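You operate a simulated robot arm through the tools that you are given. There is no shell and no other tool. Be economical: measure what you need, move in short steps, check, and stop when the job is done.

Carry out the task below with a simulated two-armed robot. There is one attempt and no reset: what you move stays moved.

JOB
Wipe up the spill on the top of the drill bench with the red rag and put it back.

The check looks at the end state, three seconds after you hand in, the way a careful person would. Anything else that was tipped, shoved, dropped, spilled or broken makes it a failure.

ROBOT AND FRAMES
Two 6-joint arms with two-finger parallel grippers on one trunk, on a base that drives. Base frame: it is fixed to the floor where the robot stands at the start and does not move with it; the origin is under the middle of the robot, x ahead of it, y to its left, z up. Units: cm, degrees, N and s.
The left shoulder is at the start at [28, 18.5, 80.8], the right one opposite. With the tool pointing down near the work surface each hand reaches from about 54 to 88 cm from the robot's upright axis, wherever it stands, measured 20 degrees to its own side. Places, roughly: red rag [200, -50, 100]. Payload 1.57 kg a hand.
The tool frame of a hand sits at the grasp point between the pads (the TCP): z along the fingers, y along the line on which they close. The tips reach 3 cm beyond it. The gripper opens to 8 cm. The fingers are 1.7 cm wide and 1.2 cm thick; the gripper's body (4 by 8.2 cm) begins 8 cm behind the TCP.
Orientation is that of the tool frame in the base frame, as a unit quaternion [w, x, y, z]. With the fingers straight down and closing along the base's y, the tool's x points along the base's -x, its y along +y and its z along -z.

CONTROLS
- The arms move only by the tool jog_arm. It takes "left_rows", "right_rows" or both (then of equal length, played together; a hand with none holds still); each is a list of rows, each an object (a shift or turn left out is 0, a gripper value left out holds the last) with "linear": the shift along the tool's x, y, z in cm, a list of three; "rot": the turn, a rotation vector about the tool's x, y, z in degrees, a list of three. In form: [{"linear": [tx, ty, tz], "rot": [ax, ay, az]}, ...]. A call has 1 to 20 rows; each row is the pose to reach, as a shift and turn from the pose commanded when the call began, along the tool's axes at that moment. "left_hand" and "right_hand" are, for a hand that has rows, the finger opening in cm, from 0 to 8, set as the call begins (left out, the last holds). A row lasts 0.2 s, in which the tool goes at most 5 cm and 8.6 degrees; a call with a longer step from one row to the next is refused whole, and so is a gripper value outside its range. Where a pose cannot be reached the arm comes as near as it can. A force on the tool above 40 N (or 10 N above the force at the start of the call, whichever is more), or a blocked arm, ends the call early, and 0.2 s more pass. The fingers move at their own pace (about 15.3 cm/s each) and stop on an object; they squeeze with about 39 N. The grip force told is the motor's: it shows also when the fingers shut on nothing. Time passes only in rows, and 0.2 s behind the last, so rows that repeat a pose let the fingers close. The reply holds the time, the measured pose of the TCP, the force on the tool along the base axes, the opening and the grip force, in the units named above and with some noise, with the torque about the TCP (base axes, N m) and any sound that the robot's microphone picked up, and new pictures: "views" is both (left out), scene, wrist or none (wrist: the cameras of the hands that moved).
- Cameras (640 x 400 px; columns grow to the right, rows downward): "scene" is now at [25.32, -1.97, 129.57]; the picture's right is [-0.23, -0.97, 0.00], its down [-0.27, 0.07, -0.96] and it looks along [0.93, -0.22, -0.28] (base axes); focal length 278 px, centre (320, 200). "left" rides on the left gripper at [7.2, 0.7, -12.2] in its tool frame; the picture's right is [-0.09, 1.00, 0.00], its down [-0.84, -0.08, -0.54] and it looks along [-0.54, -0.05, 0.84] (tool axes); focal length 238 px, centre (320, 200). "right" rides on the right gripper at [7.2, -0.7, -12.2] in its tool frame; the picture's right is [0.09, 1.00, 0.00], its down [-0.84, 0.08, -0.54] and it looks along [-0.54, 0.05, 0.84] (tool axes); focal length 238 px, centre (320, 200). There is no depth. A picture from a camera that has moved, and an enlarged one, comes with that camera's place and axes in the base frame and with its lens.
- move_column(by): slides the trunk up (or, below 0, down) by that many cm; the arms and the scene camera ride with it, the base frame stays. It gives what a move gives, with no picture.
- steer(legs): drives the robot by 1 to 6 legs, each [ahead, turn to the left] in cm and degrees, along the robot's own axes; the way and the turn of a leg run together, so that a leg with both is an arc; at most 150 cm and 180 degrees a leg. The arms and the cameras ride along, it lands a little off, and it stops where it bumps. It gives what a move gives, and a new picture of the scene camera.
- turn_head(pan, tilt): turns the head with the scene camera to pan (to the left, within 86 degrees either way) and tilt (down, from -29 to 69), counted from straight ahead of the robot. It gives what a move gives, and a new picture of the scene camera.
- inspect(camera, box): a new picture of the part [left, top, right, bottom] of that camera's present view, enlarged. The clock stands still meanwhile.
- job_done(): hands the job in; it is judged then, once.

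Go step by step. Nothing tells you exact positions but the pictures and the camera data: compare them with the known pose of the tool, close in by small moves and look again before you grip or let go. The budget is 120 turns and 260 pictures, counting those below and the enlarged ones. Unless the task says otherwise, let go and move clear before handing in, and close with one line.

The tools are called after "Call:" as name(argument=value, ...) on one line, values as JSON. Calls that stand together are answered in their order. jog_arm: Moves the arms, as the interface text tells. Its arguments: {"type":"object","properties":{"left_rows":{"type":"array","items":{"type":"object","properties":{"linear":{"type":"array","items":{"type":"number"}},"rot":{"type":"array","items":{"type":"number"}}}}},"left_hand":{"type":"number"},"right_rows":{"type":"array","items":{"type":"object","properties":{"linear":{"type":"array","items":{"type":"number"}},"rot":{"type":"array","items":{"type":"number"}}}}},"right_hand":{"type":"number"},"views":{"type":"string","enum":["both","scene","wrist","none"]}},"required":[]} The other tools are called the same way: move_column (by) slides the trunk up or down; steer (legs) drives the base; turn_head (pan, tilt) turns the head that bears the scene camera; inspect (camera, box) takes an enlarged picture of a part of a camera's view; job_done () hands the job in.

At the start:

```text
time: 0.0
left_tool_pos: [59.57, 12.33, 108.05]
left_tcp_rot: [0.0, -0.001, 1.0, 0.001]
left_force: [0.0, 0.0, 0.1]
left_torque: [0.0, 0.0, -0.03]
left_opening: 7.97
left_grasp_force: 0.0
right_tool_pos: [52.41, -34.53, 115.83]
right_tcp_rot: [0.0, 0.001, 1.0, 0.0]
right_force: [-0.9, 0.8, -0.1]
right_torque: [-0.01, 0.03, 0.01]
right_opening: 7.98
right_grasp_force: 0.1
trunk travel left (down, up): [-50.3, 48.7]
robot x, y, heading: [0.04, 0.3, -0.0]
head pan, tilt: [-13.4, 16.4]
```

scene: 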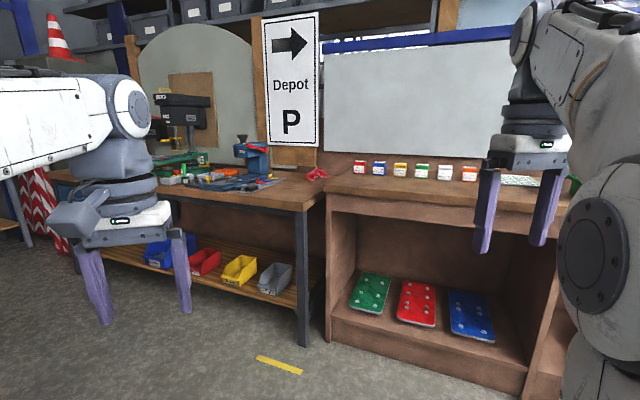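
right: 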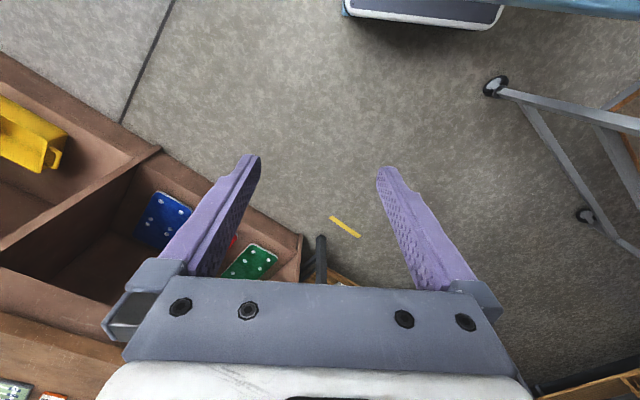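
left: 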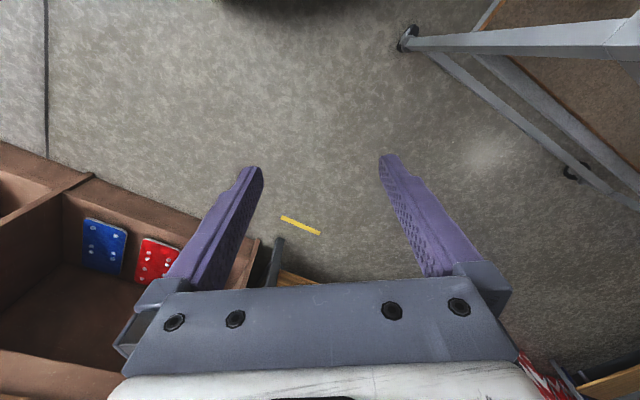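

I see two benches: the drill bench (left, with the drill press and vise) and a unit with coloured boxes on the right; the red rag seems to lie at the joint between them. I'll enlarge these regions first.

Call:
inspect(camera="scene", box=[140, 130, 340, 255])

Call:
inspect(camera="scene", box=[280, 130, 480, 255])

```text
3.20 times, centred on (240, 192) of scene
camera zoom: at [25.32, -1.97, 129.57], right [-0.23, -0.97, 0.0], down [-0.27, 0.07, -0.96], along [0.93, -0.22, -0.28], focal length 890 px, centre (576, 224)
```

zoom: 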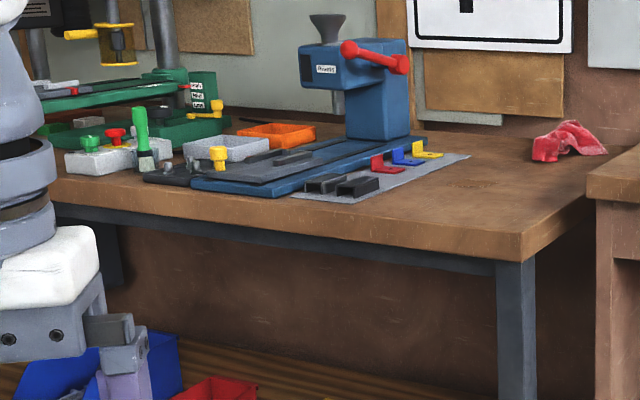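

```text
3.20 times, centred on (380, 192) of scene
camera zoom: at [25.32, -1.97, 129.57], right [-0.23, -0.97, 0.0], down [-0.27, 0.07, -0.96], along [0.93, -0.22, -0.28], focal length 890 px, centre (128, 224)
```

zoom: 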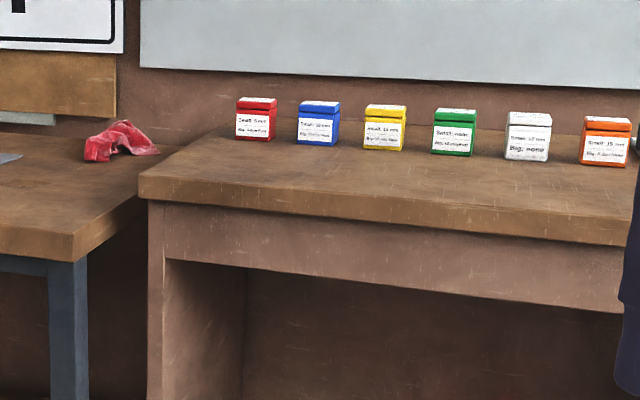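

The rag lies at the back right corner of the drill bench, and I can't see a spill yet. I'll raise the trunk for a better look down on the bench.

Call:
move_column(by=40)

Call:
turn_head(pan=5, tilt=25)

```text
time: 3.8
left_tool_pos: [59.64, 12.44, 147.93]
left_tcp_rot: [0.0, 0.0, 1.0, 0.0]
left_force: [-0.3, -0.6, 0.2]
left_torque: [0.02, 0.01, 0.02]
left_opening: 8.01
left_grasp_force: 0.1
right_tool_pos: [52.27, -34.52, 155.85]
right_tcp_rot: [0.001, 0.001, 1.0, 0.0]
right_force: [0.1, 0.0, 0.4]
right_torque: [0.06, 0.03, 0.02]
right_opening: 8.0
right_grasp_force: 0.0
trunk travel left (down, up): [-90.3, 8.7]
robot x, y, heading: [0.09, 0.2, 0.1]
head pan, tilt: [-13.4, 16.4]
```

```text
time: 4.6
left_tool_pos: [59.64, 12.33, 148.03]
left_tcp_rot: [-0.001, -0.001, 1.0, 0.0]
left_force: [0.0, 0.0, 0.4]
left_torque: [-0.02, -0.02, 0.01]
left_opening: 8.0
left_grasp_force: 0.1
right_tool_pos: [52.24, -34.56, 155.88]
right_tcp_rot: [0.0, 0.0, 1.0, 0.0]
right_force: [1.1, 0.2, -0.2]
right_torque: [0.0, 0.02, -0.02]
right_opening: 7.99
right_grasp_force: 0.1
trunk travel left (down, up): [-90.3, 8.7]
robot x, y, heading: [-0.34, -0.28, -0.1]
head pan, tilt: [5.0, 25.0]
camera scene: at [25.41, 0.98, 168.18], right [0.09, -1.0, 0.0], down [-0.42, -0.04, -0.91], along [0.9, 0.08, -0.42], focal length 278 px, centre (320, 200)
```

scene: 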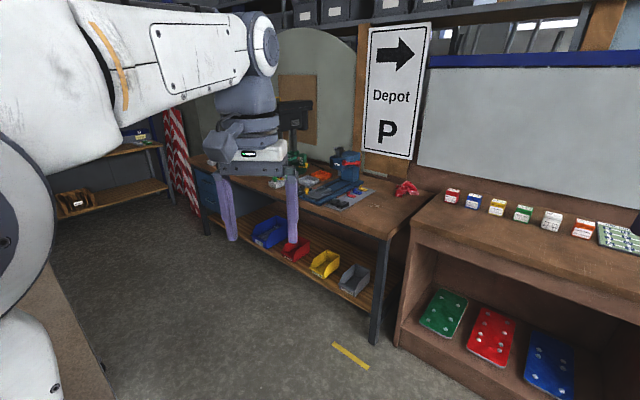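

Bench top is about z≈90, with its front edge running from about (150,-23) toward (226,112), so it faces heading ≈ -29°. I'll enlarge to look for the spill.

Call:
inspect(camera="scene", box=[270, 140, 440, 246])

Call:
steer(legs=[[0, -30]])

```text
3.76 times, centred on (355, 193) of scene
camera zoom: at [25.41, 0.98, 168.18], right [0.09, -1.0, 0.0], down [-0.42, -0.04, -0.91], along [0.9, 0.08, -0.42], focal length 1047 px, centre (188, 226)
```

zoom: 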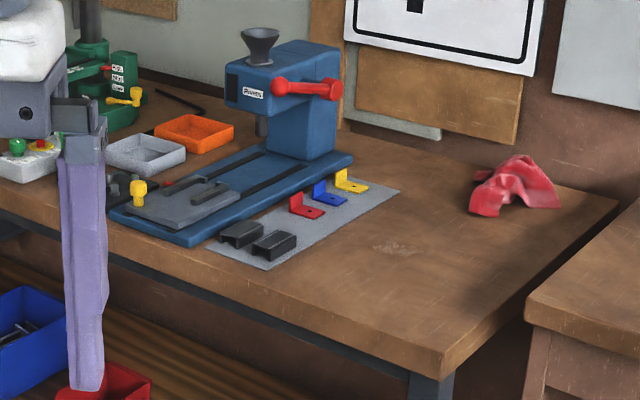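

```text
time: 6.5
left_tool_pos: [57.86, -19.02, 148.0]
left_tcp_rot: [0.0, 0.259, 0.966, -0.001]
left_force: [0.0, 0.3, 0.8]
left_torque: [0.0, -0.01, 0.0]
left_opening: 8.0
left_grasp_force: 0.0
right_tool_pos: [28.04, -56.0, 155.8]
right_tcp_rot: [0.0, 0.259, 0.966, 0.0]
right_force: [-0.3, -0.2, 0.1]
right_torque: [-0.06, -0.01, 0.0]
right_opening: 8.01
right_grasp_force: 0.2
trunk travel left (down, up): [-90.3, 8.7]
robot x, y, heading: [0.14, 0.0, -30.2]
head pan, tilt: [5.0, 25.0]
camera scene: at [22.42, -11.74, 168.17], right [-0.42, -0.91, 0.0], down [-0.38, 0.18, -0.91], along [0.82, -0.38, -0.42], focal length 278 px, centre (320, 200)
```

scene: 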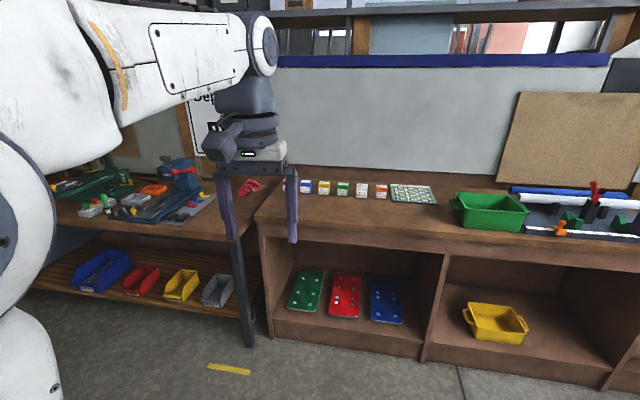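

A faint pale patch near (187,-20) on the bench may be the spill. I'll drive nearer, aligned roughly to the bench, and look at the base clearance.

Call:
steer(legs=[[0, 27], [60, 0], [0, -30]])

Call:
turn_head(pan=0, tilt=35)

```text
time: 12.7
left_tool_pos: [115.99, -26.22, 148.14]
left_tcp_rot: [0.0, 0.286, 0.958, 0.0]
left_force: [-0.9, -1.1, -0.1]
left_torque: [-0.04, 0.01, 0.0]
left_opening: 8.0
left_grasp_force: 0.1
right_tool_pos: [84.3, -61.42, 155.87]
right_tcp_rot: [0.001, 0.286, 0.958, 0.001]
right_force: [-0.1, 0.2, -0.2]
right_torque: [0.0, 0.01, 0.0]
right_opening: 8.0
right_grasp_force: 0.0
trunk travel left (down, up): [-90.3, 8.7]
robot x, y, heading: [59.26, -4.22, -33.3]
head pan, tilt: [5.0, 25.0]
camera scene: at [81.06, -16.88, 168.17], right [-0.48, -0.88, 0.0], down [-0.37, 0.2, -0.91], along [0.8, -0.43, -0.42], focal length 278 px, centre (320, 200)
```

scene: 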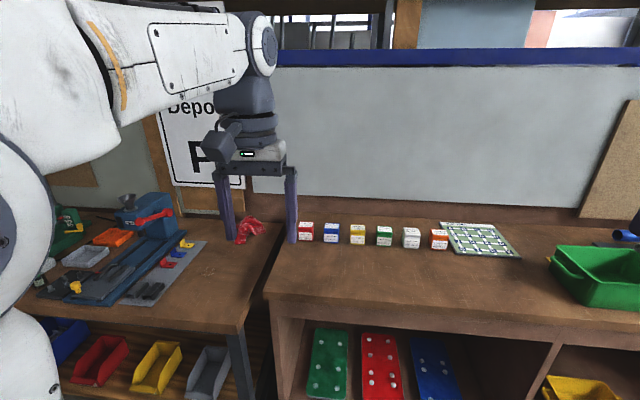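

```text
time: 13.4
left_tool_pos: [116.06, -26.28, 148.14]
left_tcp_rot: [0.0, 0.286, 0.958, 0.0]
left_force: [0.2, 0.0, -0.8]
left_torque: [0.0, 0.0, 0.0]
left_opening: 8.01
left_grasp_force: 0.0
right_tool_pos: [84.22, -61.37, 155.84]
right_tcp_rot: [0.0, 0.285, 0.958, 0.001]
right_force: [0.0, 0.5, -0.6]
right_torque: [0.01, -0.05, 0.01]
right_opening: 8.01
right_grasp_force: 0.1
trunk travel left (down, up): [-90.3, 8.7]
robot x, y, heading: [59.36, -3.55, -33.4]
head pan, tilt: [0.0, 35.0]
camera scene: at [80.32, -17.34, 166.6], right [-0.55, -0.84, 0.0], down [-0.48, 0.32, -0.82], along [0.68, -0.45, -0.57], focal length 278 px, centre (320, 200)
```

scene: 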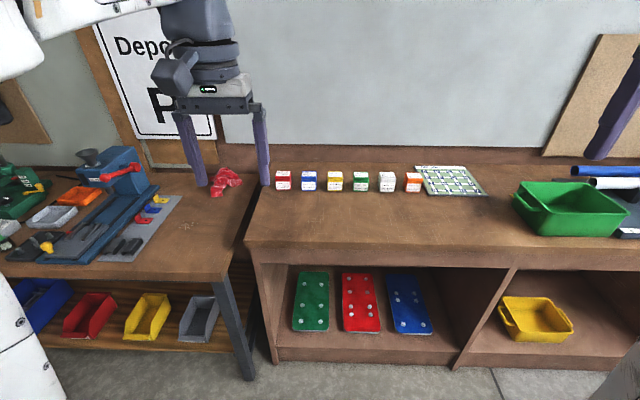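

Call:
inspect(camera="scene", box=[110, 160, 280, 266])

Call:
turn_head(pan=0, tilt=69)

```text
3.76 times, centred on (195, 213) of scene
camera zoom: at [80.32, -17.34, 166.6], right [-0.55, -0.84, 0.0], down [-0.48, 0.32, -0.82], along [0.68, -0.45, -0.57], focal length 1047 px, centre (791, 151)
```

zoom: 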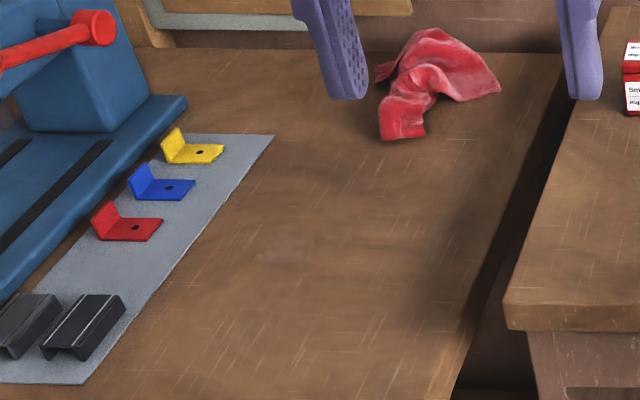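

```text
time: 14.4
left_tool_pos: [116.07, -26.15, 147.94]
left_tcp_rot: [0.0, 0.286, 0.958, 0.001]
left_force: [-0.5, -0.3, -0.2]
left_torque: [-0.03, -0.03, 0.02]
left_opening: 8.0
left_grasp_force: 0.0
right_tool_pos: [84.18, -61.44, 155.86]
right_tcp_rot: [-0.001, 0.285, 0.958, 0.001]
right_force: [1.0, 1.0, -0.1]
right_torque: [-0.01, 0.0, -0.01]
right_opening: 8.0
right_grasp_force: 0.2
trunk travel left (down, up): [-90.3, 8.7]
robot x, y, heading: [59.34, -3.7, -33.2]
head pan, tilt: [0.0, 68.8]
camera scene: at [77.63, -15.58, 162.23], right [-0.55, -0.84, 0.0], down [-0.78, 0.51, -0.36], along [0.3, -0.2, -0.93], focal length 278 px, centre (320, 200)
```

scene: 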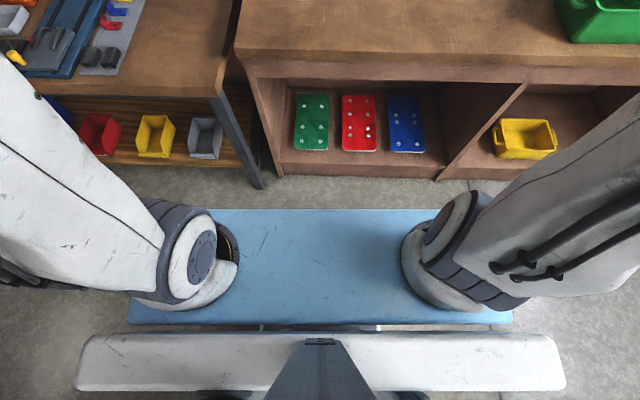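

The bench faces heading ≈ -35.5°. I'll stage squarely in front of its right corner, well back, so the left arm can reach both the rag and the spill with a straight approach.

Call:
steer(legs=[[0, 84.7], [35, 0], [0, -87]])

Call:
turn_head(pan=10, tilt=45)

```text
time: 22.2
left_tool_pos: [134.11, 50.92, 148.04]
left_tcp_rot: [0.0, -0.138, 0.99, 0.0]
left_force: [1.5, 0.3, 0.3]
left_torque: [-0.05, 0.0, -0.03]
left_opening: 8.03
left_grasp_force: 0.2
right_tool_pos: [139.93, 3.56, 155.84]
right_tcp_rot: [0.0, -0.138, 0.99, -0.002]
right_force: [-0.4, -0.1, 0.0]
right_torque: [-0.05, 0.04, 0.03]
right_opening: 8.0
right_grasp_force: 0.1
trunk travel left (down, up): [-90.3, 8.7]
robot x, y, heading: [80.28, 22.21, 17.1]
head pan, tilt: [0.0, 68.8]
stopped in leg 3: the robot was blocked; the commanded pose is now the measured one
camera scene: at [101.11, 28.89, 162.21], right [0.29, -0.96, 0.0], down [-0.89, -0.27, -0.36], along [0.35, 0.11, -0.93], focal length 278 px, centre (320, 200)
```

scene: 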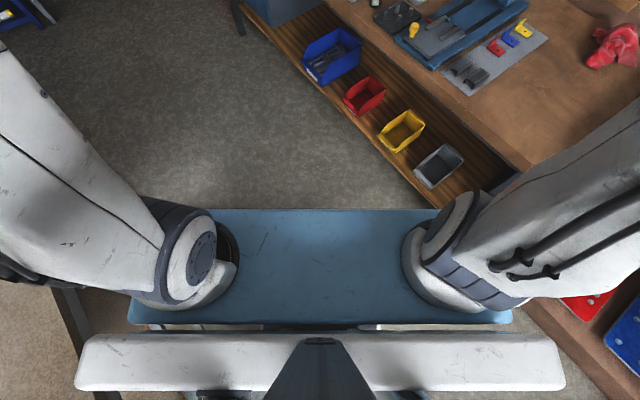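

```text
time: 23.0
left_tool_pos: [134.15, 50.66, 148.05]
left_tcp_rot: [0.001, -0.138, 0.99, 0.0]
left_force: [-0.4, 0.3, 0.5]
left_torque: [0.0, 0.01, -0.04]
left_opening: 8.01
left_grasp_force: 0.2
right_tool_pos: [139.88, 3.6, 155.91]
right_tcp_rot: [0.0, -0.138, 0.99, 0.0]
right_force: [0.8, 0.1, 0.3]
right_torque: [0.0, -0.04, 0.01]
right_opening: 7.97
right_grasp_force: 0.0
trunk travel left (down, up): [-90.3, 8.7]
robot x, y, heading: [80.3, 22.19, 17.2]
head pan, tilt: [10.0, 45.0]
camera scene: at [102.95, 30.8, 165.11], right [0.45, -0.89, 0.0], down [-0.63, -0.32, -0.71], along [0.63, 0.32, -0.71], focal length 278 px, centre (320, 200)
```

scene: 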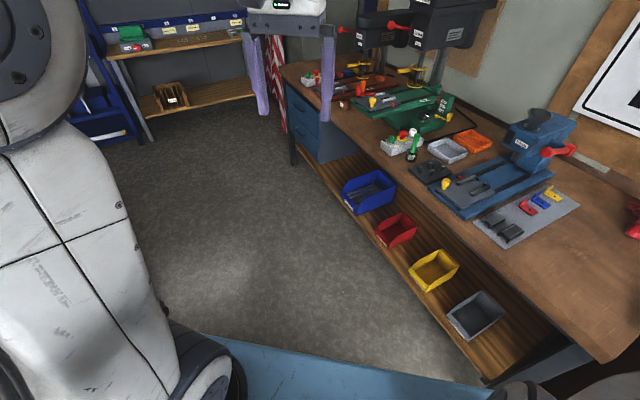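

The turn was blocked, probably the robot's rear-left against the trestle table on that side. I'll look that way before moving.

Call:
turn_head(pan=86, tilt=60)

Call:
turn_head(pan=-86, tilt=60)

```text
time: 24.5
left_tool_pos: [134.08, 50.65, 148.09]
left_tcp_rot: [0.0, -0.138, 0.99, 0.0]
left_force: [-0.9, -0.7, 0.6]
left_torque: [0.03, -0.01, -0.02]
left_opening: 7.99
left_grasp_force: 0.0
right_tool_pos: [139.9, 3.47, 155.82]
right_tcp_rot: [0.0, -0.139, 0.99, 0.0]
right_force: [0.3, 0.6, -0.4]
right_torque: [0.01, -0.05, 0.03]
right_opening: 8.03
right_grasp_force: 0.1
trunk travel left (down, up): [-90.3, 8.7]
robot x, y, heading: [79.84, 22.48, 17.1]
head pan, tilt: [85.9, 60.0]
camera scene: at [94.21, 33.6, 163.17], right [0.97, 0.22, 0.0], down [0.19, -0.84, -0.5], along [-0.11, 0.49, -0.87], focal length 278 px, centre (320, 200)
```

scene: 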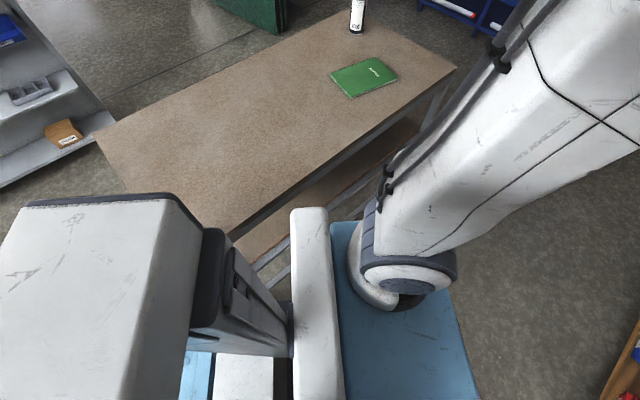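

```text
time: 27.1
left_tool_pos: [133.96, 50.72, 148.16]
left_tcp_rot: [0.001, -0.138, 0.99, 0.0]
left_force: [0.0, 0.6, 0.8]
left_torque: [0.03, 0.01, -0.03]
left_opening: 8.02
left_grasp_force: 0.0
right_tool_pos: [139.81, 3.62, 156.05]
right_tcp_rot: [0.0, -0.139, 0.99, 0.0]
right_force: [-0.4, -0.5, 0.2]
right_torque: [0.01, -0.04, 0.0]
right_opening: 8.0
right_grasp_force: 0.0
trunk travel left (down, up): [-90.3, 8.7]
robot x, y, heading: [80.32, 22.42, 17.1]
head pan, tilt: [-85.9, 60.0]
camera scene: at [98.11, 20.89, 163.17], right [-0.93, -0.36, 0.0], down [-0.31, 0.81, -0.5], along [0.18, -0.47, -0.87], focal length 278 px, centre (320, 200)
```

scene: 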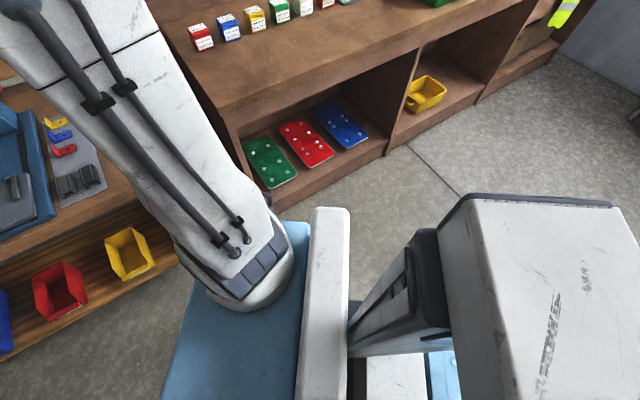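

The trestle table on the left rear blocked the turn; nothing on it moved. I'll go ahead a bit first, then turn toward the bench.

Call:
steer(legs=[[17, 0], [0, -53]])

Call:
turn_head(pan=12, tilt=40)

```text
time: 28.9
left_tool_pos: [150.59, 55.6, 148.16]
left_tcp_rot: [0.002, -0.138, 0.99, 0.001]
left_force: [0.1, -0.6, -0.7]
left_torque: [0.04, -0.07, 0.02]
left_opening: 7.99
left_grasp_force: 0.1
right_tool_pos: [156.21, 8.38, 155.98]
right_tcp_rot: [0.001, -0.137, 0.991, 0.0]
right_force: [0.6, 0.8, 0.0]
right_torque: [0.01, -0.06, 0.01]
right_opening: 8.01
right_grasp_force: 0.0
trunk travel left (down, up): [-90.3, 8.7]
robot x, y, heading: [96.19, 27.39, 16.9]
head pan, tilt: [-85.9, 60.0]
stopped in leg 2: the robot was blocked; the commanded pose is now the measured one
camera scene: at [114.51, 25.91, 163.17], right [-0.93, -0.36, 0.0], down [-0.31, 0.81, -0.5], along [0.18, -0.47, -0.87], focal length 278 px, centre (320, 200)
```

scene: 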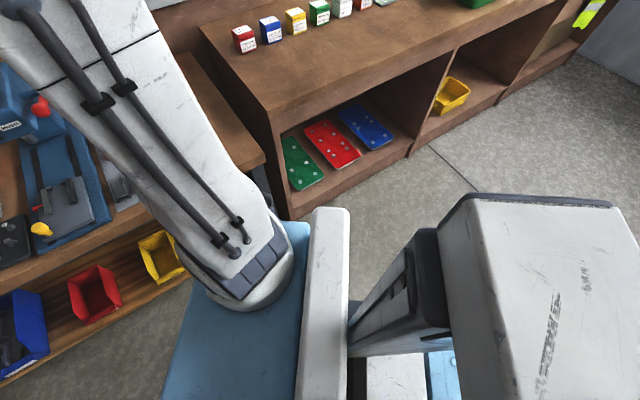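

```text
time: 30.7
left_tool_pos: [150.52, 55.68, 148.19]
left_tcp_rot: [0.002, -0.138, 0.99, 0.0]
left_force: [-0.6, 0.2, 0.6]
left_torque: [-0.02, 0.03, 0.03]
left_opening: 8.01
left_grasp_force: 0.1
right_tool_pos: [156.18, 8.45, 155.92]
right_tcp_rot: [0.001, -0.138, 0.99, 0.0]
right_force: [0.1, 0.7, 0.2]
right_torque: [0.0, -0.02, 0.03]
right_opening: 7.99
right_grasp_force: 0.0
trunk travel left (down, up): [-90.3, 8.7]
robot x, y, heading: [96.55, 27.14, 16.9]
head pan, tilt: [12.0, 40.0]
camera scene: at [119.57, 36.24, 165.84], right [0.48, -0.88, 0.0], down [-0.56, -0.31, -0.77], along [0.67, 0.37, -0.64], focal length 278 px, centre (320, 200)
```

scene: 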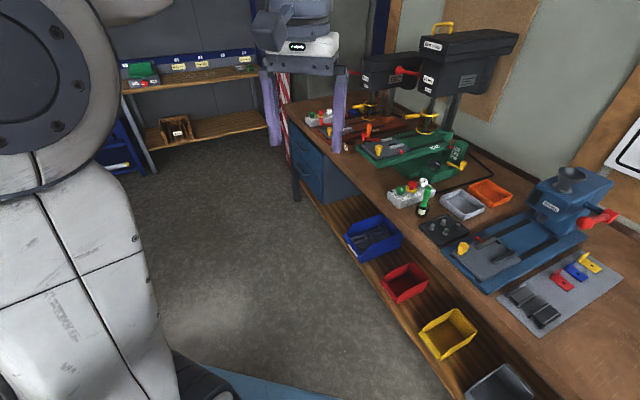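

The rear is still caught by the table's end. I'll back out to the open floor to the right of that table, then approach the bench at a slant and turn close to it.

Call:
steer(legs=[[0, 14.5], [-40, 0], [0, -41.5]])

```text
time: 36.0
left_tool_pos: [123.01, 6.46, 148.18]
left_tcp_rot: [0.002, 0.099, 0.995, 0.0]
left_force: [0.3, 1.0, -0.3]
left_torque: [-0.01, 0.04, 0.02]
left_opening: 8.01
left_grasp_force: 0.1
right_tool_pos: [106.46, -38.01, 155.89]
right_tcp_rot: [0.0, 0.1, 0.995, -0.001]
right_force: [-0.5, -0.1, -0.3]
right_torque: [-0.01, -0.01, 0.0]
right_opening: 7.99
right_grasp_force: 0.0
trunk travel left (down, up): [-90.3, 8.7]
robot x, y, heading: [62.26, 5.53, -10.2]
head pan, tilt: [12.0, 40.0]
camera scene: at [86.52, 3.42, 165.84], right [0.03, -1.0, 0.0], down [-0.64, -0.02, -0.77], along [0.77, 0.02, -0.64], focal length 278 px, centre (320, 200)
```

scene: 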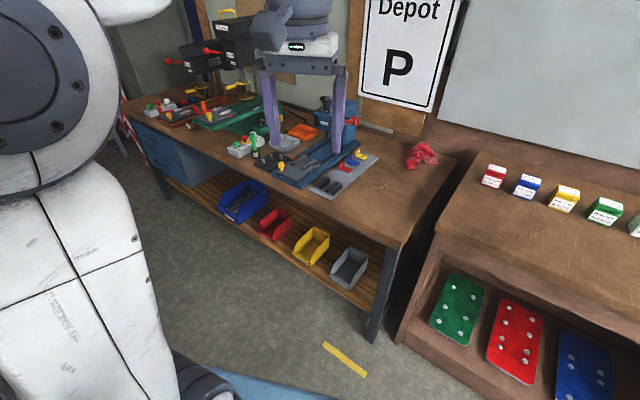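

Call:
steer(legs=[[33, 0], [0, -25.3]])

Call:
turn_head(pan=15, tilt=50)

```text
time: 39.5
left_tool_pos: [149.92, -25.13, 148.09]
left_tcp_rot: [0.002, 0.311, 0.95, 0.0]
left_force: [0.3, 0.6, -0.3]
left_torque: [-0.02, 0.01, 0.01]
left_opening: 7.99
left_grasp_force: 0.1
right_tool_pos: [116.22, -58.49, 155.85]
right_tcp_rot: [0.001, 0.313, 0.95, -0.001]
right_force: [0.0, 1.0, 0.0]
right_torque: [-0.01, 0.02, 0.0]
right_opening: 8.02
right_grasp_force: 0.1
trunk travel left (down, up): [-90.3, 8.7]
robot x, y, heading: [94.39, 0.25, -35.5]
head pan, tilt: [12.0, 40.0]
camera scene: at [115.53, -12.42, 165.84], right [-0.4, -0.92, 0.0], down [-0.59, 0.25, -0.77], along [0.7, -0.3, -0.64], focal length 278 px, centre (320, 200)
```

scene: 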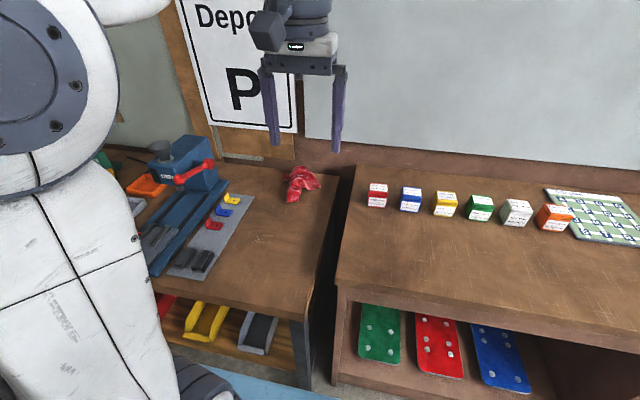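

```text
time: 40.2
left_tool_pos: [149.96, -25.07, 148.14]
left_tcp_rot: [0.001, 0.312, 0.95, 0.0]
left_force: [-0.7, -0.5, -0.6]
left_torque: [0.03, 0.0, 0.05]
left_opening: 7.99
left_grasp_force: 0.1
right_tool_pos: [116.26, -58.48, 155.86]
right_tcp_rot: [0.0, 0.313, 0.95, -0.001]
right_force: [-0.8, -0.1, -0.1]
right_torque: [-0.01, 0.05, 0.01]
right_opening: 8.0
right_grasp_force: 0.1
trunk travel left (down, up): [-90.3, 8.7]
robot x, y, heading: [94.4, 0.13, -35.2]
head pan, tilt: [15.0, 50.0]
camera scene: at [114.96, -11.72, 164.43], right [-0.35, -0.94, 0.0], down [-0.72, 0.27, -0.64], along [0.6, -0.22, -0.77], focal length 278 px, centre (320, 200)
```

scene: 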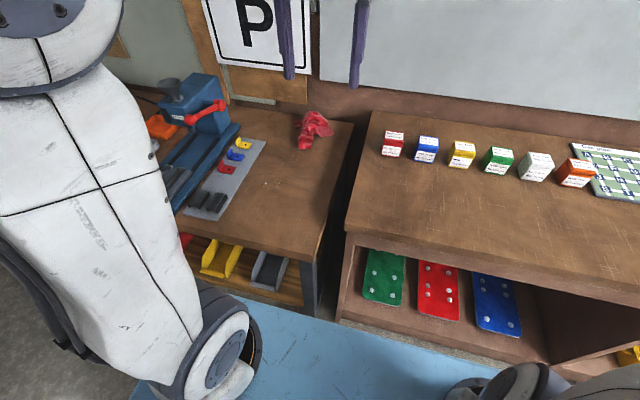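

Now square to the bench at (94,0). I'll close in 14 cm and check the front clearance by looking down.

Call:
steer(legs=[[14, 0]])

Call:
turn_head(pan=15, tilt=62)

```text
time: 41.5
left_tool_pos: [161.27, -33.29, 148.05]
left_tcp_rot: [0.001, 0.313, 0.95, -0.001]
left_force: [-0.2, -0.4, -0.1]
left_torque: [0.03, 0.0, 0.01]
left_opening: 8.0
left_grasp_force: 0.0
right_tool_pos: [127.48, -66.6, 155.88]
right_tcp_rot: [0.0, 0.314, 0.949, -0.001]
right_force: [-1.0, -0.5, -0.5]
right_torque: [-0.01, 0.01, -0.01]
right_opening: 8.0
right_grasp_force: 0.1
trunk travel left (down, up): [-90.3, 8.7]
robot x, y, heading: [105.6, -8.09, -35.1]
head pan, tilt: [15.0, 50.0]
camera scene: at [126.26, -19.8, 164.41], right [-0.35, -0.94, 0.0], down [-0.72, 0.27, -0.64], along [0.6, -0.22, -0.77], focal length 278 px, centre (320, 200)
```

scene: 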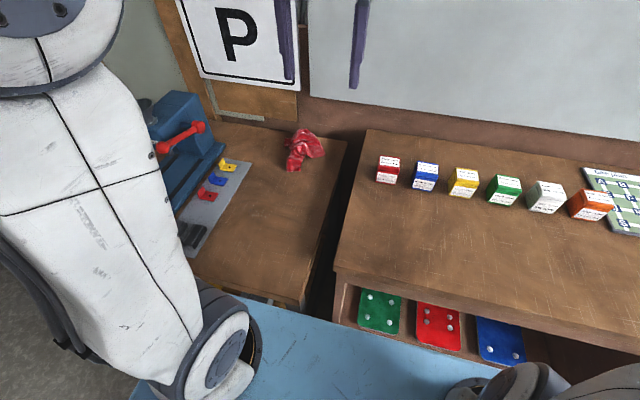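

```text
time: 42.3
left_tool_pos: [161.26, -33.29, 148.16]
left_tcp_rot: [0.0, 0.313, 0.95, 0.001]
left_force: [-0.3, -0.2, 0.1]
left_torque: [-0.03, -0.01, 0.04]
left_opening: 7.99
left_grasp_force: 0.0
right_tool_pos: [127.3, -66.58, 155.91]
right_tcp_rot: [0.001, 0.314, 0.949, -0.001]
right_force: [-0.2, -0.2, -0.7]
right_torque: [0.0, 0.01, -0.01]
right_opening: 8.0
right_grasp_force: 0.0
trunk travel left (down, up): [-90.3, 8.7]
robot x, y, heading: [105.86, -8.02, -35.6]
head pan, tilt: [15.0, 62.0]
camera scene: at [125.06, -19.34, 162.94], right [-0.35, -0.94, 0.0], down [-0.83, 0.31, -0.47], along [0.44, -0.16, -0.88], focal length 278 px, centre (320, 200)
```

scene: 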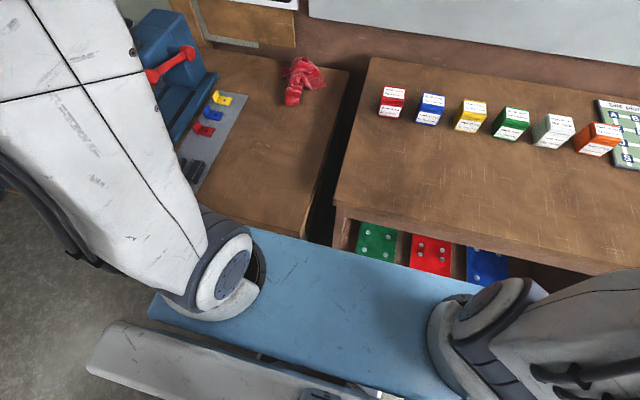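

Robot front is about 5 cm short of the bench. I'll now stretch the left arm high over the rag, tilting the fingers forward, to test reach and view with the wrist camera.

Call:
jog_arm(left_rows=[{"linear": [-4, 2, 0], "rot": [0, -5, 0]}, {"linear": [-8, 4, 0], "rot": [0, -10, 0]}, {"linear": [-12, 6, 0], "rot": [0, -15, 0]}, {"linear": [-16, 8, 0], "rot": [0, -20, 0]}, {"linear": [-20, 10, 0], "rot": [0, -25, 0]}, {"linear": [-23, 12, 2], "rot": [0, -30, 0]}, {"linear": [-26, 14, 4], "rot": [0, -35, 0]}, {"linear": [-29, 16, 7], "rot": [0, -40, 0]}, {"linear": [-32, 18, 10], "rot": [0, -40, 0]}, {"linear": [-32, 19, 14], "rot": [0, -40, 0]}])

```text
time: 44.5
left_tool_pos: [198.27, -36.99, 133.92]
left_tcp_rot: [0.327, 0.293, 0.892, -0.108]
left_force: [0.1, -0.3, -0.1]
left_torque: [-0.04, 0.03, 0.0]
left_opening: 8.0
left_grasp_force: 0.1
right_tool_pos: [127.5, -66.66, 155.83]
right_tcp_rot: [0.0, 0.313, 0.95, -0.001]
right_force: [0.3, 0.4, -0.7]
right_torque: [0.02, 0.01, 0.0]
right_opening: 8.0
right_grasp_force: 0.1
trunk travel left (down, up): [-90.3, 8.7]
robot x, y, heading: [105.8, -7.49, -35.2]
head pan, tilt: [15.0, 62.0]
camera scene: at [125.11, -19.36, 162.93], right [-0.35, -0.94, 0.0], down [-0.83, 0.31, -0.47], along [0.44, -0.16, -0.88], focal length 278 px, centre (320, 200)
camera left: at [187.91, -28.62, 138.67], right [0.65, 0.76, 0.06], down [0.19, -0.23, 0.95], along [0.74, -0.61, -0.29], focal length 238 px, centre (320, 200)
```

scene: 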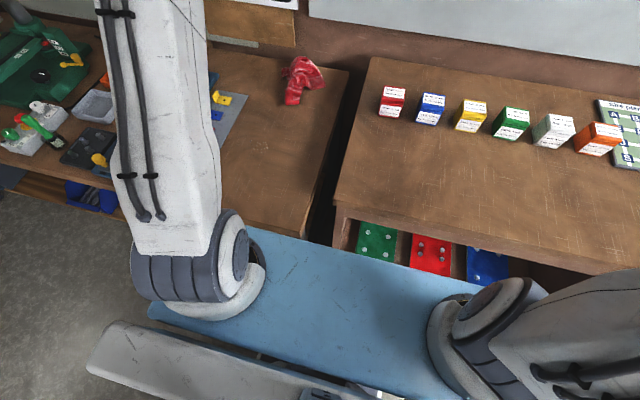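
left: 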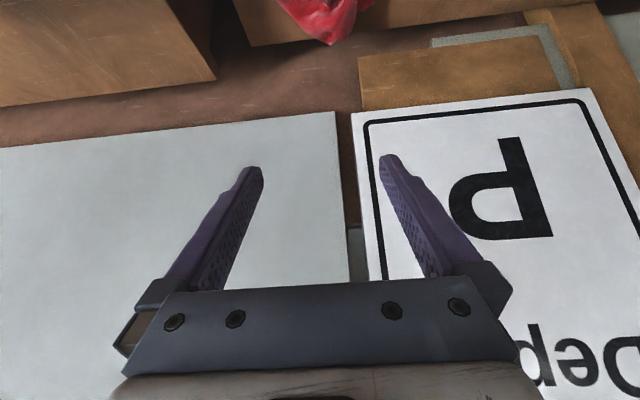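

The arm reaches far enough tilted. I'll lower the trunk 20 cm and pull back with less tilt so the wrist camera can look at the rag and the spill.

Call:
move_column(by=-20)

Call:
jog_arm(left_rows=[{"linear": [3.5, 0, -3], "rot": [0, 6, 0]}, {"linear": [7, 0, -6], "rot": [0, 12, 0]}, {"linear": [10.5, 0, -9], "rot": [0, 18, 0]}, {"linear": [14, 0, -12], "rot": [0, 24, 0]}, {"linear": [15.5, 0, -15], "rot": [0, 30, 0]}, {"linear": [17, 0, -18], "rot": [0, 36, 0]}, {"linear": [17, 0, -20], "rot": [0, 40, 0]}])

```text
time: 46.6
left_tool_pos: [198.17, -37.11, 114.07]
left_tcp_rot: [0.325, 0.294, 0.892, -0.108]
left_force: [-0.3, 0.7, -1.1]
left_torque: [0.0, -0.04, -0.01]
left_opening: 7.98
left_grasp_force: 0.0
right_tool_pos: [127.44, -66.49, 135.97]
right_tcp_rot: [0.0, 0.313, 0.95, -0.001]
right_force: [0.0, 0.9, 0.8]
right_torque: [-0.01, 0.01, 0.0]
right_opening: 7.99
right_grasp_force: 0.0
trunk travel left (down, up): [-70.3, 28.7]
robot x, y, heading: [105.72, -7.89, -35.3]
head pan, tilt: [15.0, 62.0]
```

```text
time: 48.2
left_tool_pos: [177.36, -21.77, 118.24]
left_tcp_rot: [0.0, 0.313, 0.95, 0.0]
left_force: [-0.1, -0.3, -1.4]
left_torque: [0.0, 0.02, -0.01]
left_opening: 7.98
left_grasp_force: 0.1
right_tool_pos: [127.36, -66.71, 135.97]
right_tcp_rot: [0.001, 0.313, 0.95, -0.002]
right_force: [-0.2, -0.7, 0.7]
right_torque: [0.01, 0.01, -0.01]
right_opening: 7.99
right_grasp_force: 0.1
trunk travel left (down, up): [-70.3, 28.7]
robot x, y, heading: [105.62, -8.44, -35.5]
head pan, tilt: [15.0, 62.0]
camera scene: at [125.07, -19.34, 142.94], right [-0.35, -0.94, 0.0], down [-0.83, 0.31, -0.47], along [0.44, -0.16, -0.88], focal length 278 px, centre (320, 200)
camera left: at [171.94, -17.01, 130.51], right [0.67, 0.75, 0.0], down [0.63, -0.56, 0.54], along [0.41, -0.36, -0.84], focal length 238 px, centre (320, 200)
```

scene: 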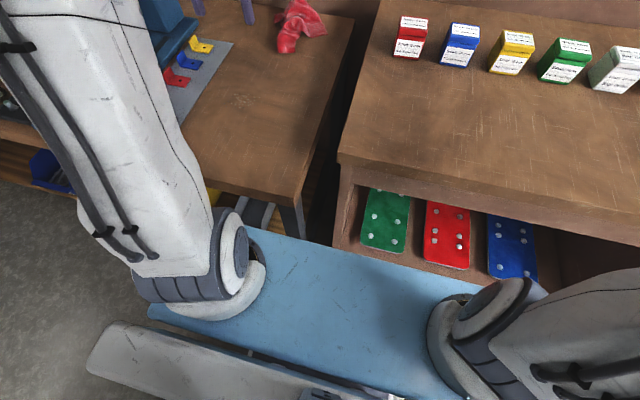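
left: 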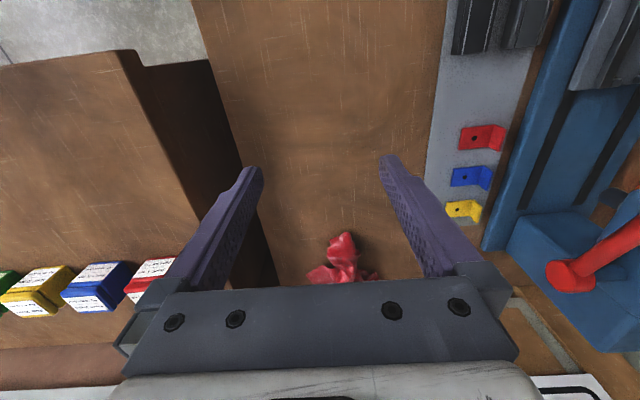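

Call:
inspect(camera="left", box=[190, 0, 450, 162])

Call:
inspect(camera="scene", box=[180, 0, 370, 120])

Call:
inspect(camera="left", box=[240, 180, 440, 305])

```text
2.46 times, centred on (320, 81) of left
camera zoom: at [171.94, -17.01, 130.51], right [0.67, 0.75, 0.0], down [0.63, -0.56, 0.54], along [0.41, -0.36, -0.84], focal length 587 px, centre (320, 493)
```

zoom: 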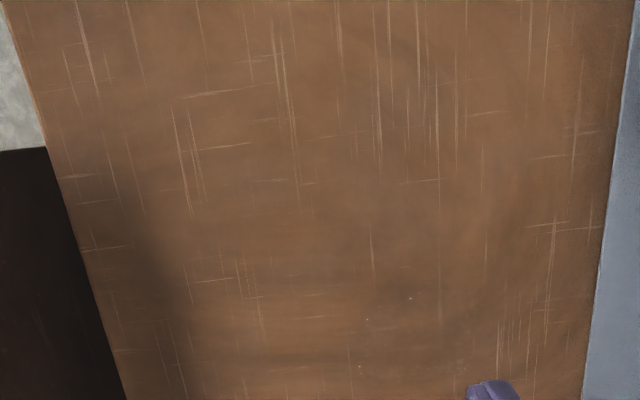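

```text
3.33 times, centred on (275, 60) of scene
camera zoom: at [125.07, -19.34, 142.94], right [-0.35, -0.94, 0.0], down [-0.83, 0.31, -0.47], along [0.44, -0.16, -0.88], focal length 927 px, centre (470, 667)
```

zoom: 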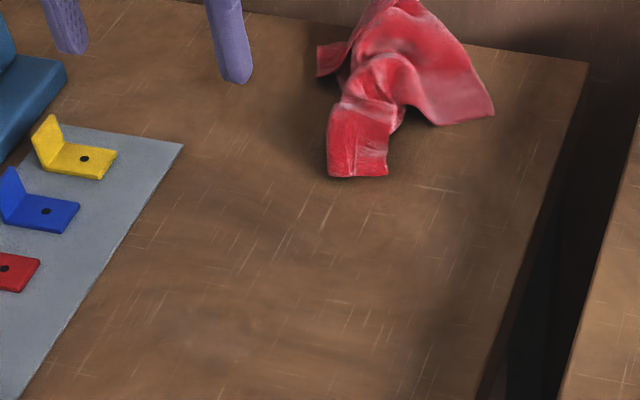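

```text
3.20 times, centred on (340, 242) of left
camera zoom: at [171.94, -17.01, 130.51], right [0.67, 0.75, 0.0], down [0.63, -0.56, 0.54], along [0.41, -0.36, -0.84], focal length 763 px, centre (256, 64)
```

zoom: 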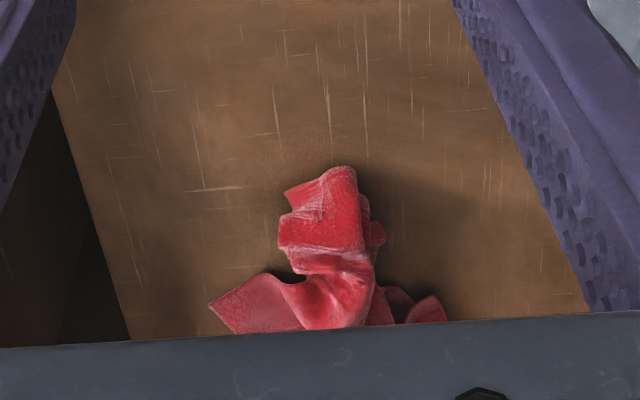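

I see no clear puddle apart from faint sparkles near (185,-21). I'll check the rest of the bench with the head camera at shallower angles.

Call:
turn_head(pan=32, tilt=28)

Call:
inspect(camera="left", box=[260, 60, 420, 160])

```text
time: 49.2
left_tool_pos: [177.38, -21.75, 118.27]
left_tcp_rot: [0.001, 0.312, 0.95, 0.0]
left_force: [-0.8, 0.2, -0.5]
left_torque: [0.0, 0.02, 0.01]
left_opening: 8.01
left_grasp_force: 0.1
right_tool_pos: [127.33, -66.54, 135.99]
right_tcp_rot: [0.001, 0.313, 0.95, -0.001]
right_force: [1.2, 1.1, 0.2]
right_torque: [0.03, 0.01, 0.01]
right_opening: 8.0
right_grasp_force: 0.2
trunk travel left (down, up): [-70.3, 28.7]
robot x, y, heading: [105.9, -7.65, -35.1]
head pan, tilt: [32.0, 28.0]
camera scene: at [128.14, -17.65, 147.68], right [-0.06, -1.0, 0.0], down [-0.47, 0.03, -0.88], along [0.88, -0.05, -0.47], focal length 278 px, centre (320, 200)
```

scene: 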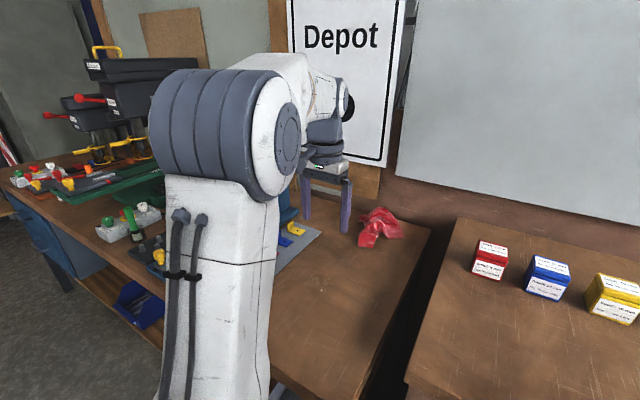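

```text
4.00 times, centred on (340, 110) of left
camera zoom: at [171.96, -17.03, 130.46], right [0.67, 0.75, 0.0], down [0.63, -0.56, 0.54], along [0.41, -0.36, -0.84], focal length 953 px, centre (240, 560)
```

zoom: 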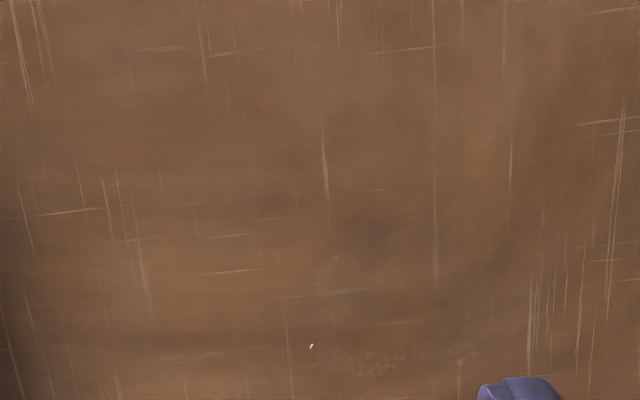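

A faint clear puddle with a grainy rim shows at about (186,-20). I'll move the hand forward to get both it and the rag in better view.

Call:
jog_arm(left_rows=[{"linear": [-4, 1, 0]}, {"linear": [-8, 2, 0]}, {"linear": [-12, 3, 0]}, {"linear": [-12, 3, 0]}], views="wrist")

Call:
inspect(camera="left", box=[240, 0, 440, 125])

Call:
turn_head(pan=15, tilt=48)

Call:
inspect(camera="scene", box=[200, 90, 360, 190])

```text
time: 50.2
left_tool_pos: [188.69, -26.69, 118.43]
left_tcp_rot: [0.001, 0.312, 0.95, 0.0]
left_force: [0.6, 0.1, -0.5]
left_torque: [-0.02, -0.01, -0.03]
left_opening: 8.0
left_grasp_force: 0.0
right_tool_pos: [127.46, -66.61, 135.79]
right_tcp_rot: [0.0, 0.312, 0.95, 0.0]
right_force: [1.5, -0.4, -0.3]
right_torque: [0.0, -0.01, 0.02]
right_opening: 7.99
right_grasp_force: 0.1
trunk travel left (down, up): [-70.3, 28.7]
robot x, y, heading: [105.64, -8.07, -35.4]
head pan, tilt: [32.0, 28.0]
camera left: at [183.38, -21.9, 130.59], right [0.67, 0.75, 0.0], down [0.63, -0.56, 0.54], along [0.41, -0.36, -0.84], focal length 238 px, centre (320, 200)
```

left: 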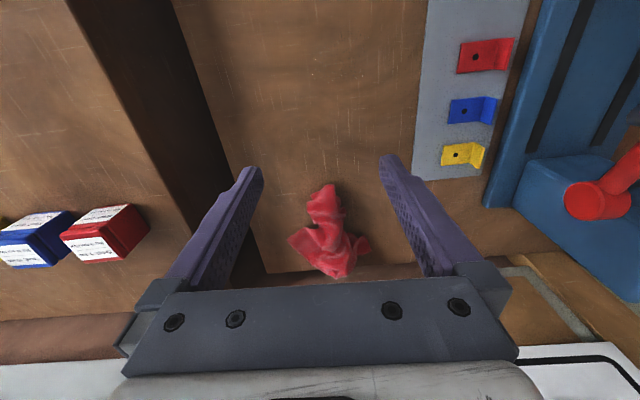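

```text
3.20 times, centred on (340, 62) of left
camera zoom: at [183.38, -21.9, 130.59], right [0.67, 0.75, 0.0], down [0.63, -0.56, 0.54], along [0.41, -0.36, -0.84], focal length 763 px, centre (256, 640)
```

zoom: 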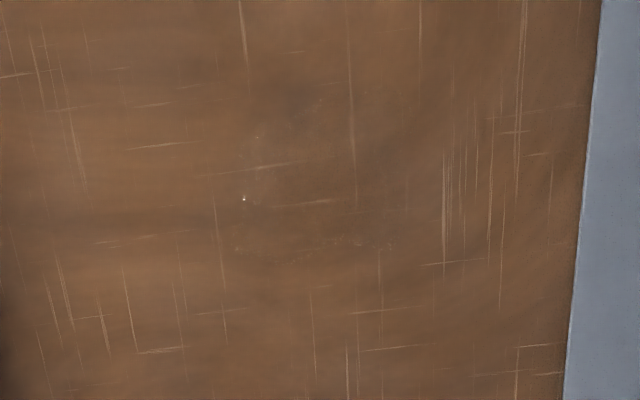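

```text
time: 51.1
left_tool_pos: [188.81, -26.67, 118.53]
left_tcp_rot: [0.001, 0.313, 0.95, 0.0]
left_force: [-0.3, -0.3, 0.2]
left_torque: [0.0, 0.0, 0.03]
left_opening: 8.0
left_grasp_force: 0.0
right_tool_pos: [127.36, -66.57, 135.85]
right_tcp_rot: [0.0, 0.312, 0.95, -0.001]
right_force: [-0.6, 0.2, 0.5]
right_torque: [0.01, 0.02, -0.02]
right_opening: 8.01
right_grasp_force: 0.1
trunk travel left (down, up): [-70.3, 28.7]
robot x, y, heading: [105.78, -7.97, -35.3]
head pan, tilt: [15.0, 48.0]
camera scene: at [126.43, -19.85, 144.7], right [-0.35, -0.94, 0.0], down [-0.7, 0.26, -0.67], along [0.63, -0.23, -0.74], focal length 278 px, centre (320, 200)
```

scene: 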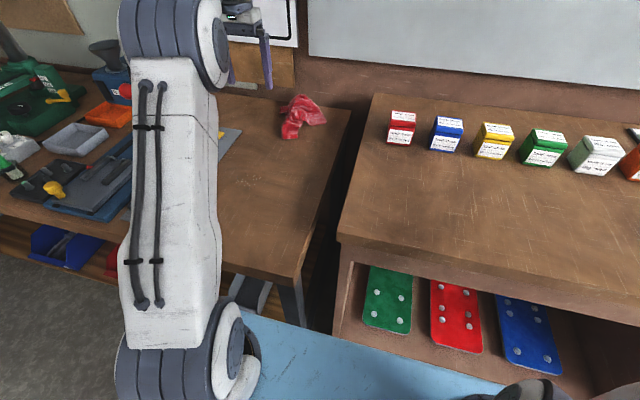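

```text
4.00 times, centred on (280, 140) of scene
camera zoom: at [126.43, -19.85, 144.7], right [-0.35, -0.94, 0.0], down [-0.7, 0.26, -0.67], along [0.63, -0.23, -0.74], focal length 1113 px, centre (480, 440)
```

zoom: 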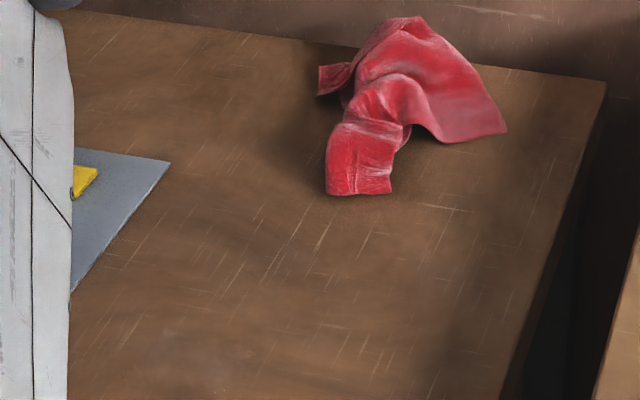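

The puddle is centred near (186,-20), about 8 cm across; the rag's hump is near (209,-43) with a folded strip toward me. I'll tilt and reach to just above the rag to test reach.

Call:
jog_arm(left_rows=[{"linear": [-4, 0, 0], "rot": [0, -6, 0]}, {"linear": [-8, 0, 0], "rot": [0, -12, 0]}, {"linear": [-12, -0.5, 2], "rot": [0, -18, 0]}, {"linear": [-15, -1, 4], "rot": [0, -24, 0]}, {"linear": [-18, -1, 6], "rot": [0, -30, 0]}, {"linear": [-21, -1.5, 8], "rot": [0, -36, 0]}, {"linear": [-23.5, -1.5, 10], "rot": [0, -36, 0]}, {"linear": [-23.5, -1.5, 10], "rot": [0, -36, 0]}])

```text
time: 52.9
left_tool_pos: [205.55, -40.97, 108.04]
left_tcp_rot: [0.295, 0.297, 0.903, -0.097]
left_force: [-0.8, -0.2, -0.2]
left_torque: [0.0, 0.0, -0.01]
left_opening: 8.0
left_grasp_force: 0.1
left hand out of reach, approached as far as the arm can: row 2, 3, 4, 7, 8
right_tool_pos: [127.38, -66.56, 135.97]
right_tcp_rot: [0.0, 0.312, 0.95, -0.001]
right_force: [-0.5, 0.4, 0.7]
right_torque: [0.02, 0.03, 0.01]
right_opening: 8.01
right_grasp_force: 0.2
trunk travel left (down, up): [-70.3, 28.7]
robot x, y, heading: [105.95, -8.01, -35.5]
head pan, tilt: [15.0, 48.0]
camera scene: at [126.39, -19.83, 144.7], right [-0.35, -0.94, 0.0], down [-0.7, 0.26, -0.67], along [0.63, -0.23, -0.74], focal length 278 px, centre (320, 200)
camera left: at [195.41, -32.76, 113.69], right [0.65, 0.76, 0.05], down [0.24, -0.27, 0.93], along [0.72, -0.59, -0.36], focal length 238 px, centre (320, 200)
```

scene: 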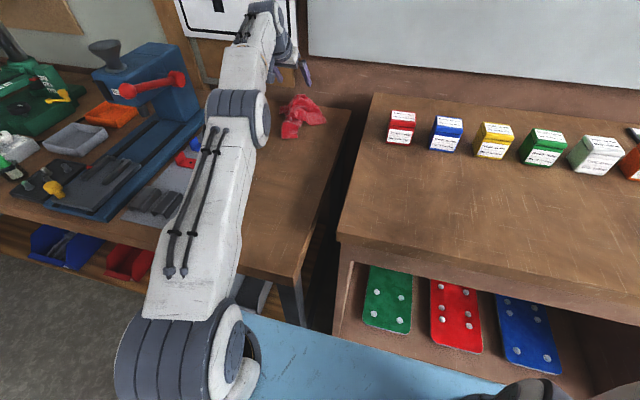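
left: 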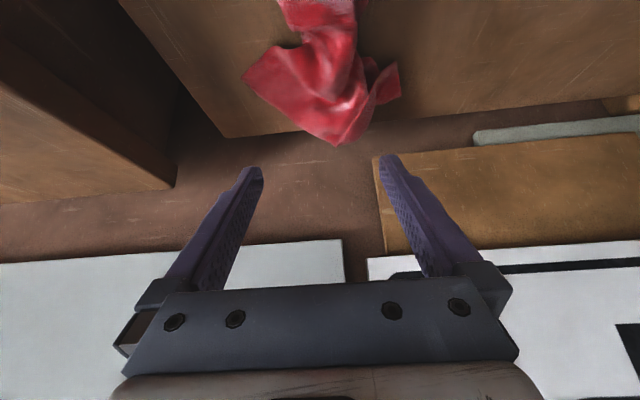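

Reach is just enough: the hand hangs right above the rag's neck at z 108. I'll come straight down most of the way and check.

Call:
jog_arm(left_rows=[{"linear": [1.5, 0.3, 2.9]}, {"linear": [3, 0.5, 5.8]}, {"linear": [4.2, 0.8, 7.9]}, {"linear": [4.2, 0.8, 7.9]}])

```text
time: 53.9
left_tool_pos: [206.96, -41.03, 99.19]
left_tcp_rot: [0.296, 0.296, 0.903, -0.097]
left_force: [0.4, -0.2, -0.5]
left_torque: [0.0, 0.01, -0.02]
left_opening: 8.0
left_grasp_force: 0.1
right_tool_pos: [127.4, -66.66, 135.78]
right_tcp_rot: [0.001, 0.313, 0.95, -0.001]
right_force: [0.6, -0.2, 1.0]
right_torque: [-0.01, 0.04, 0.04]
right_opening: 7.99
right_grasp_force: 0.1
trunk travel left (down, up): [-70.3, 28.7]
robot x, y, heading: [106.2, -7.91, -35.4]
head pan, tilt: [15.0, 48.0]
camera scene: at [126.44, -19.85, 144.69], right [-0.35, -0.94, 0.0], down [-0.7, 0.26, -0.67], along [0.63, -0.23, -0.74], focal length 278 px, centre (320, 200)
camera left: at [196.98, -32.79, 104.77], right [0.65, 0.76, 0.05], down [0.24, -0.27, 0.93], along [0.72, -0.59, -0.36], focal length 238 px, centre (320, 200)
```

scene: 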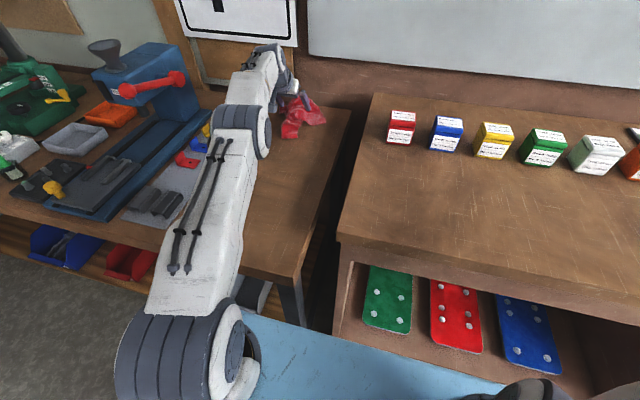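
left: 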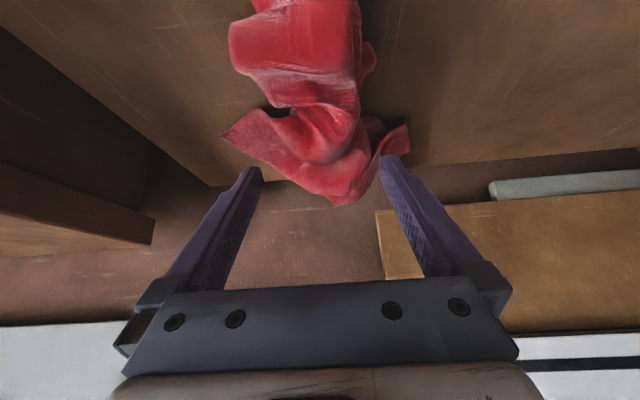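

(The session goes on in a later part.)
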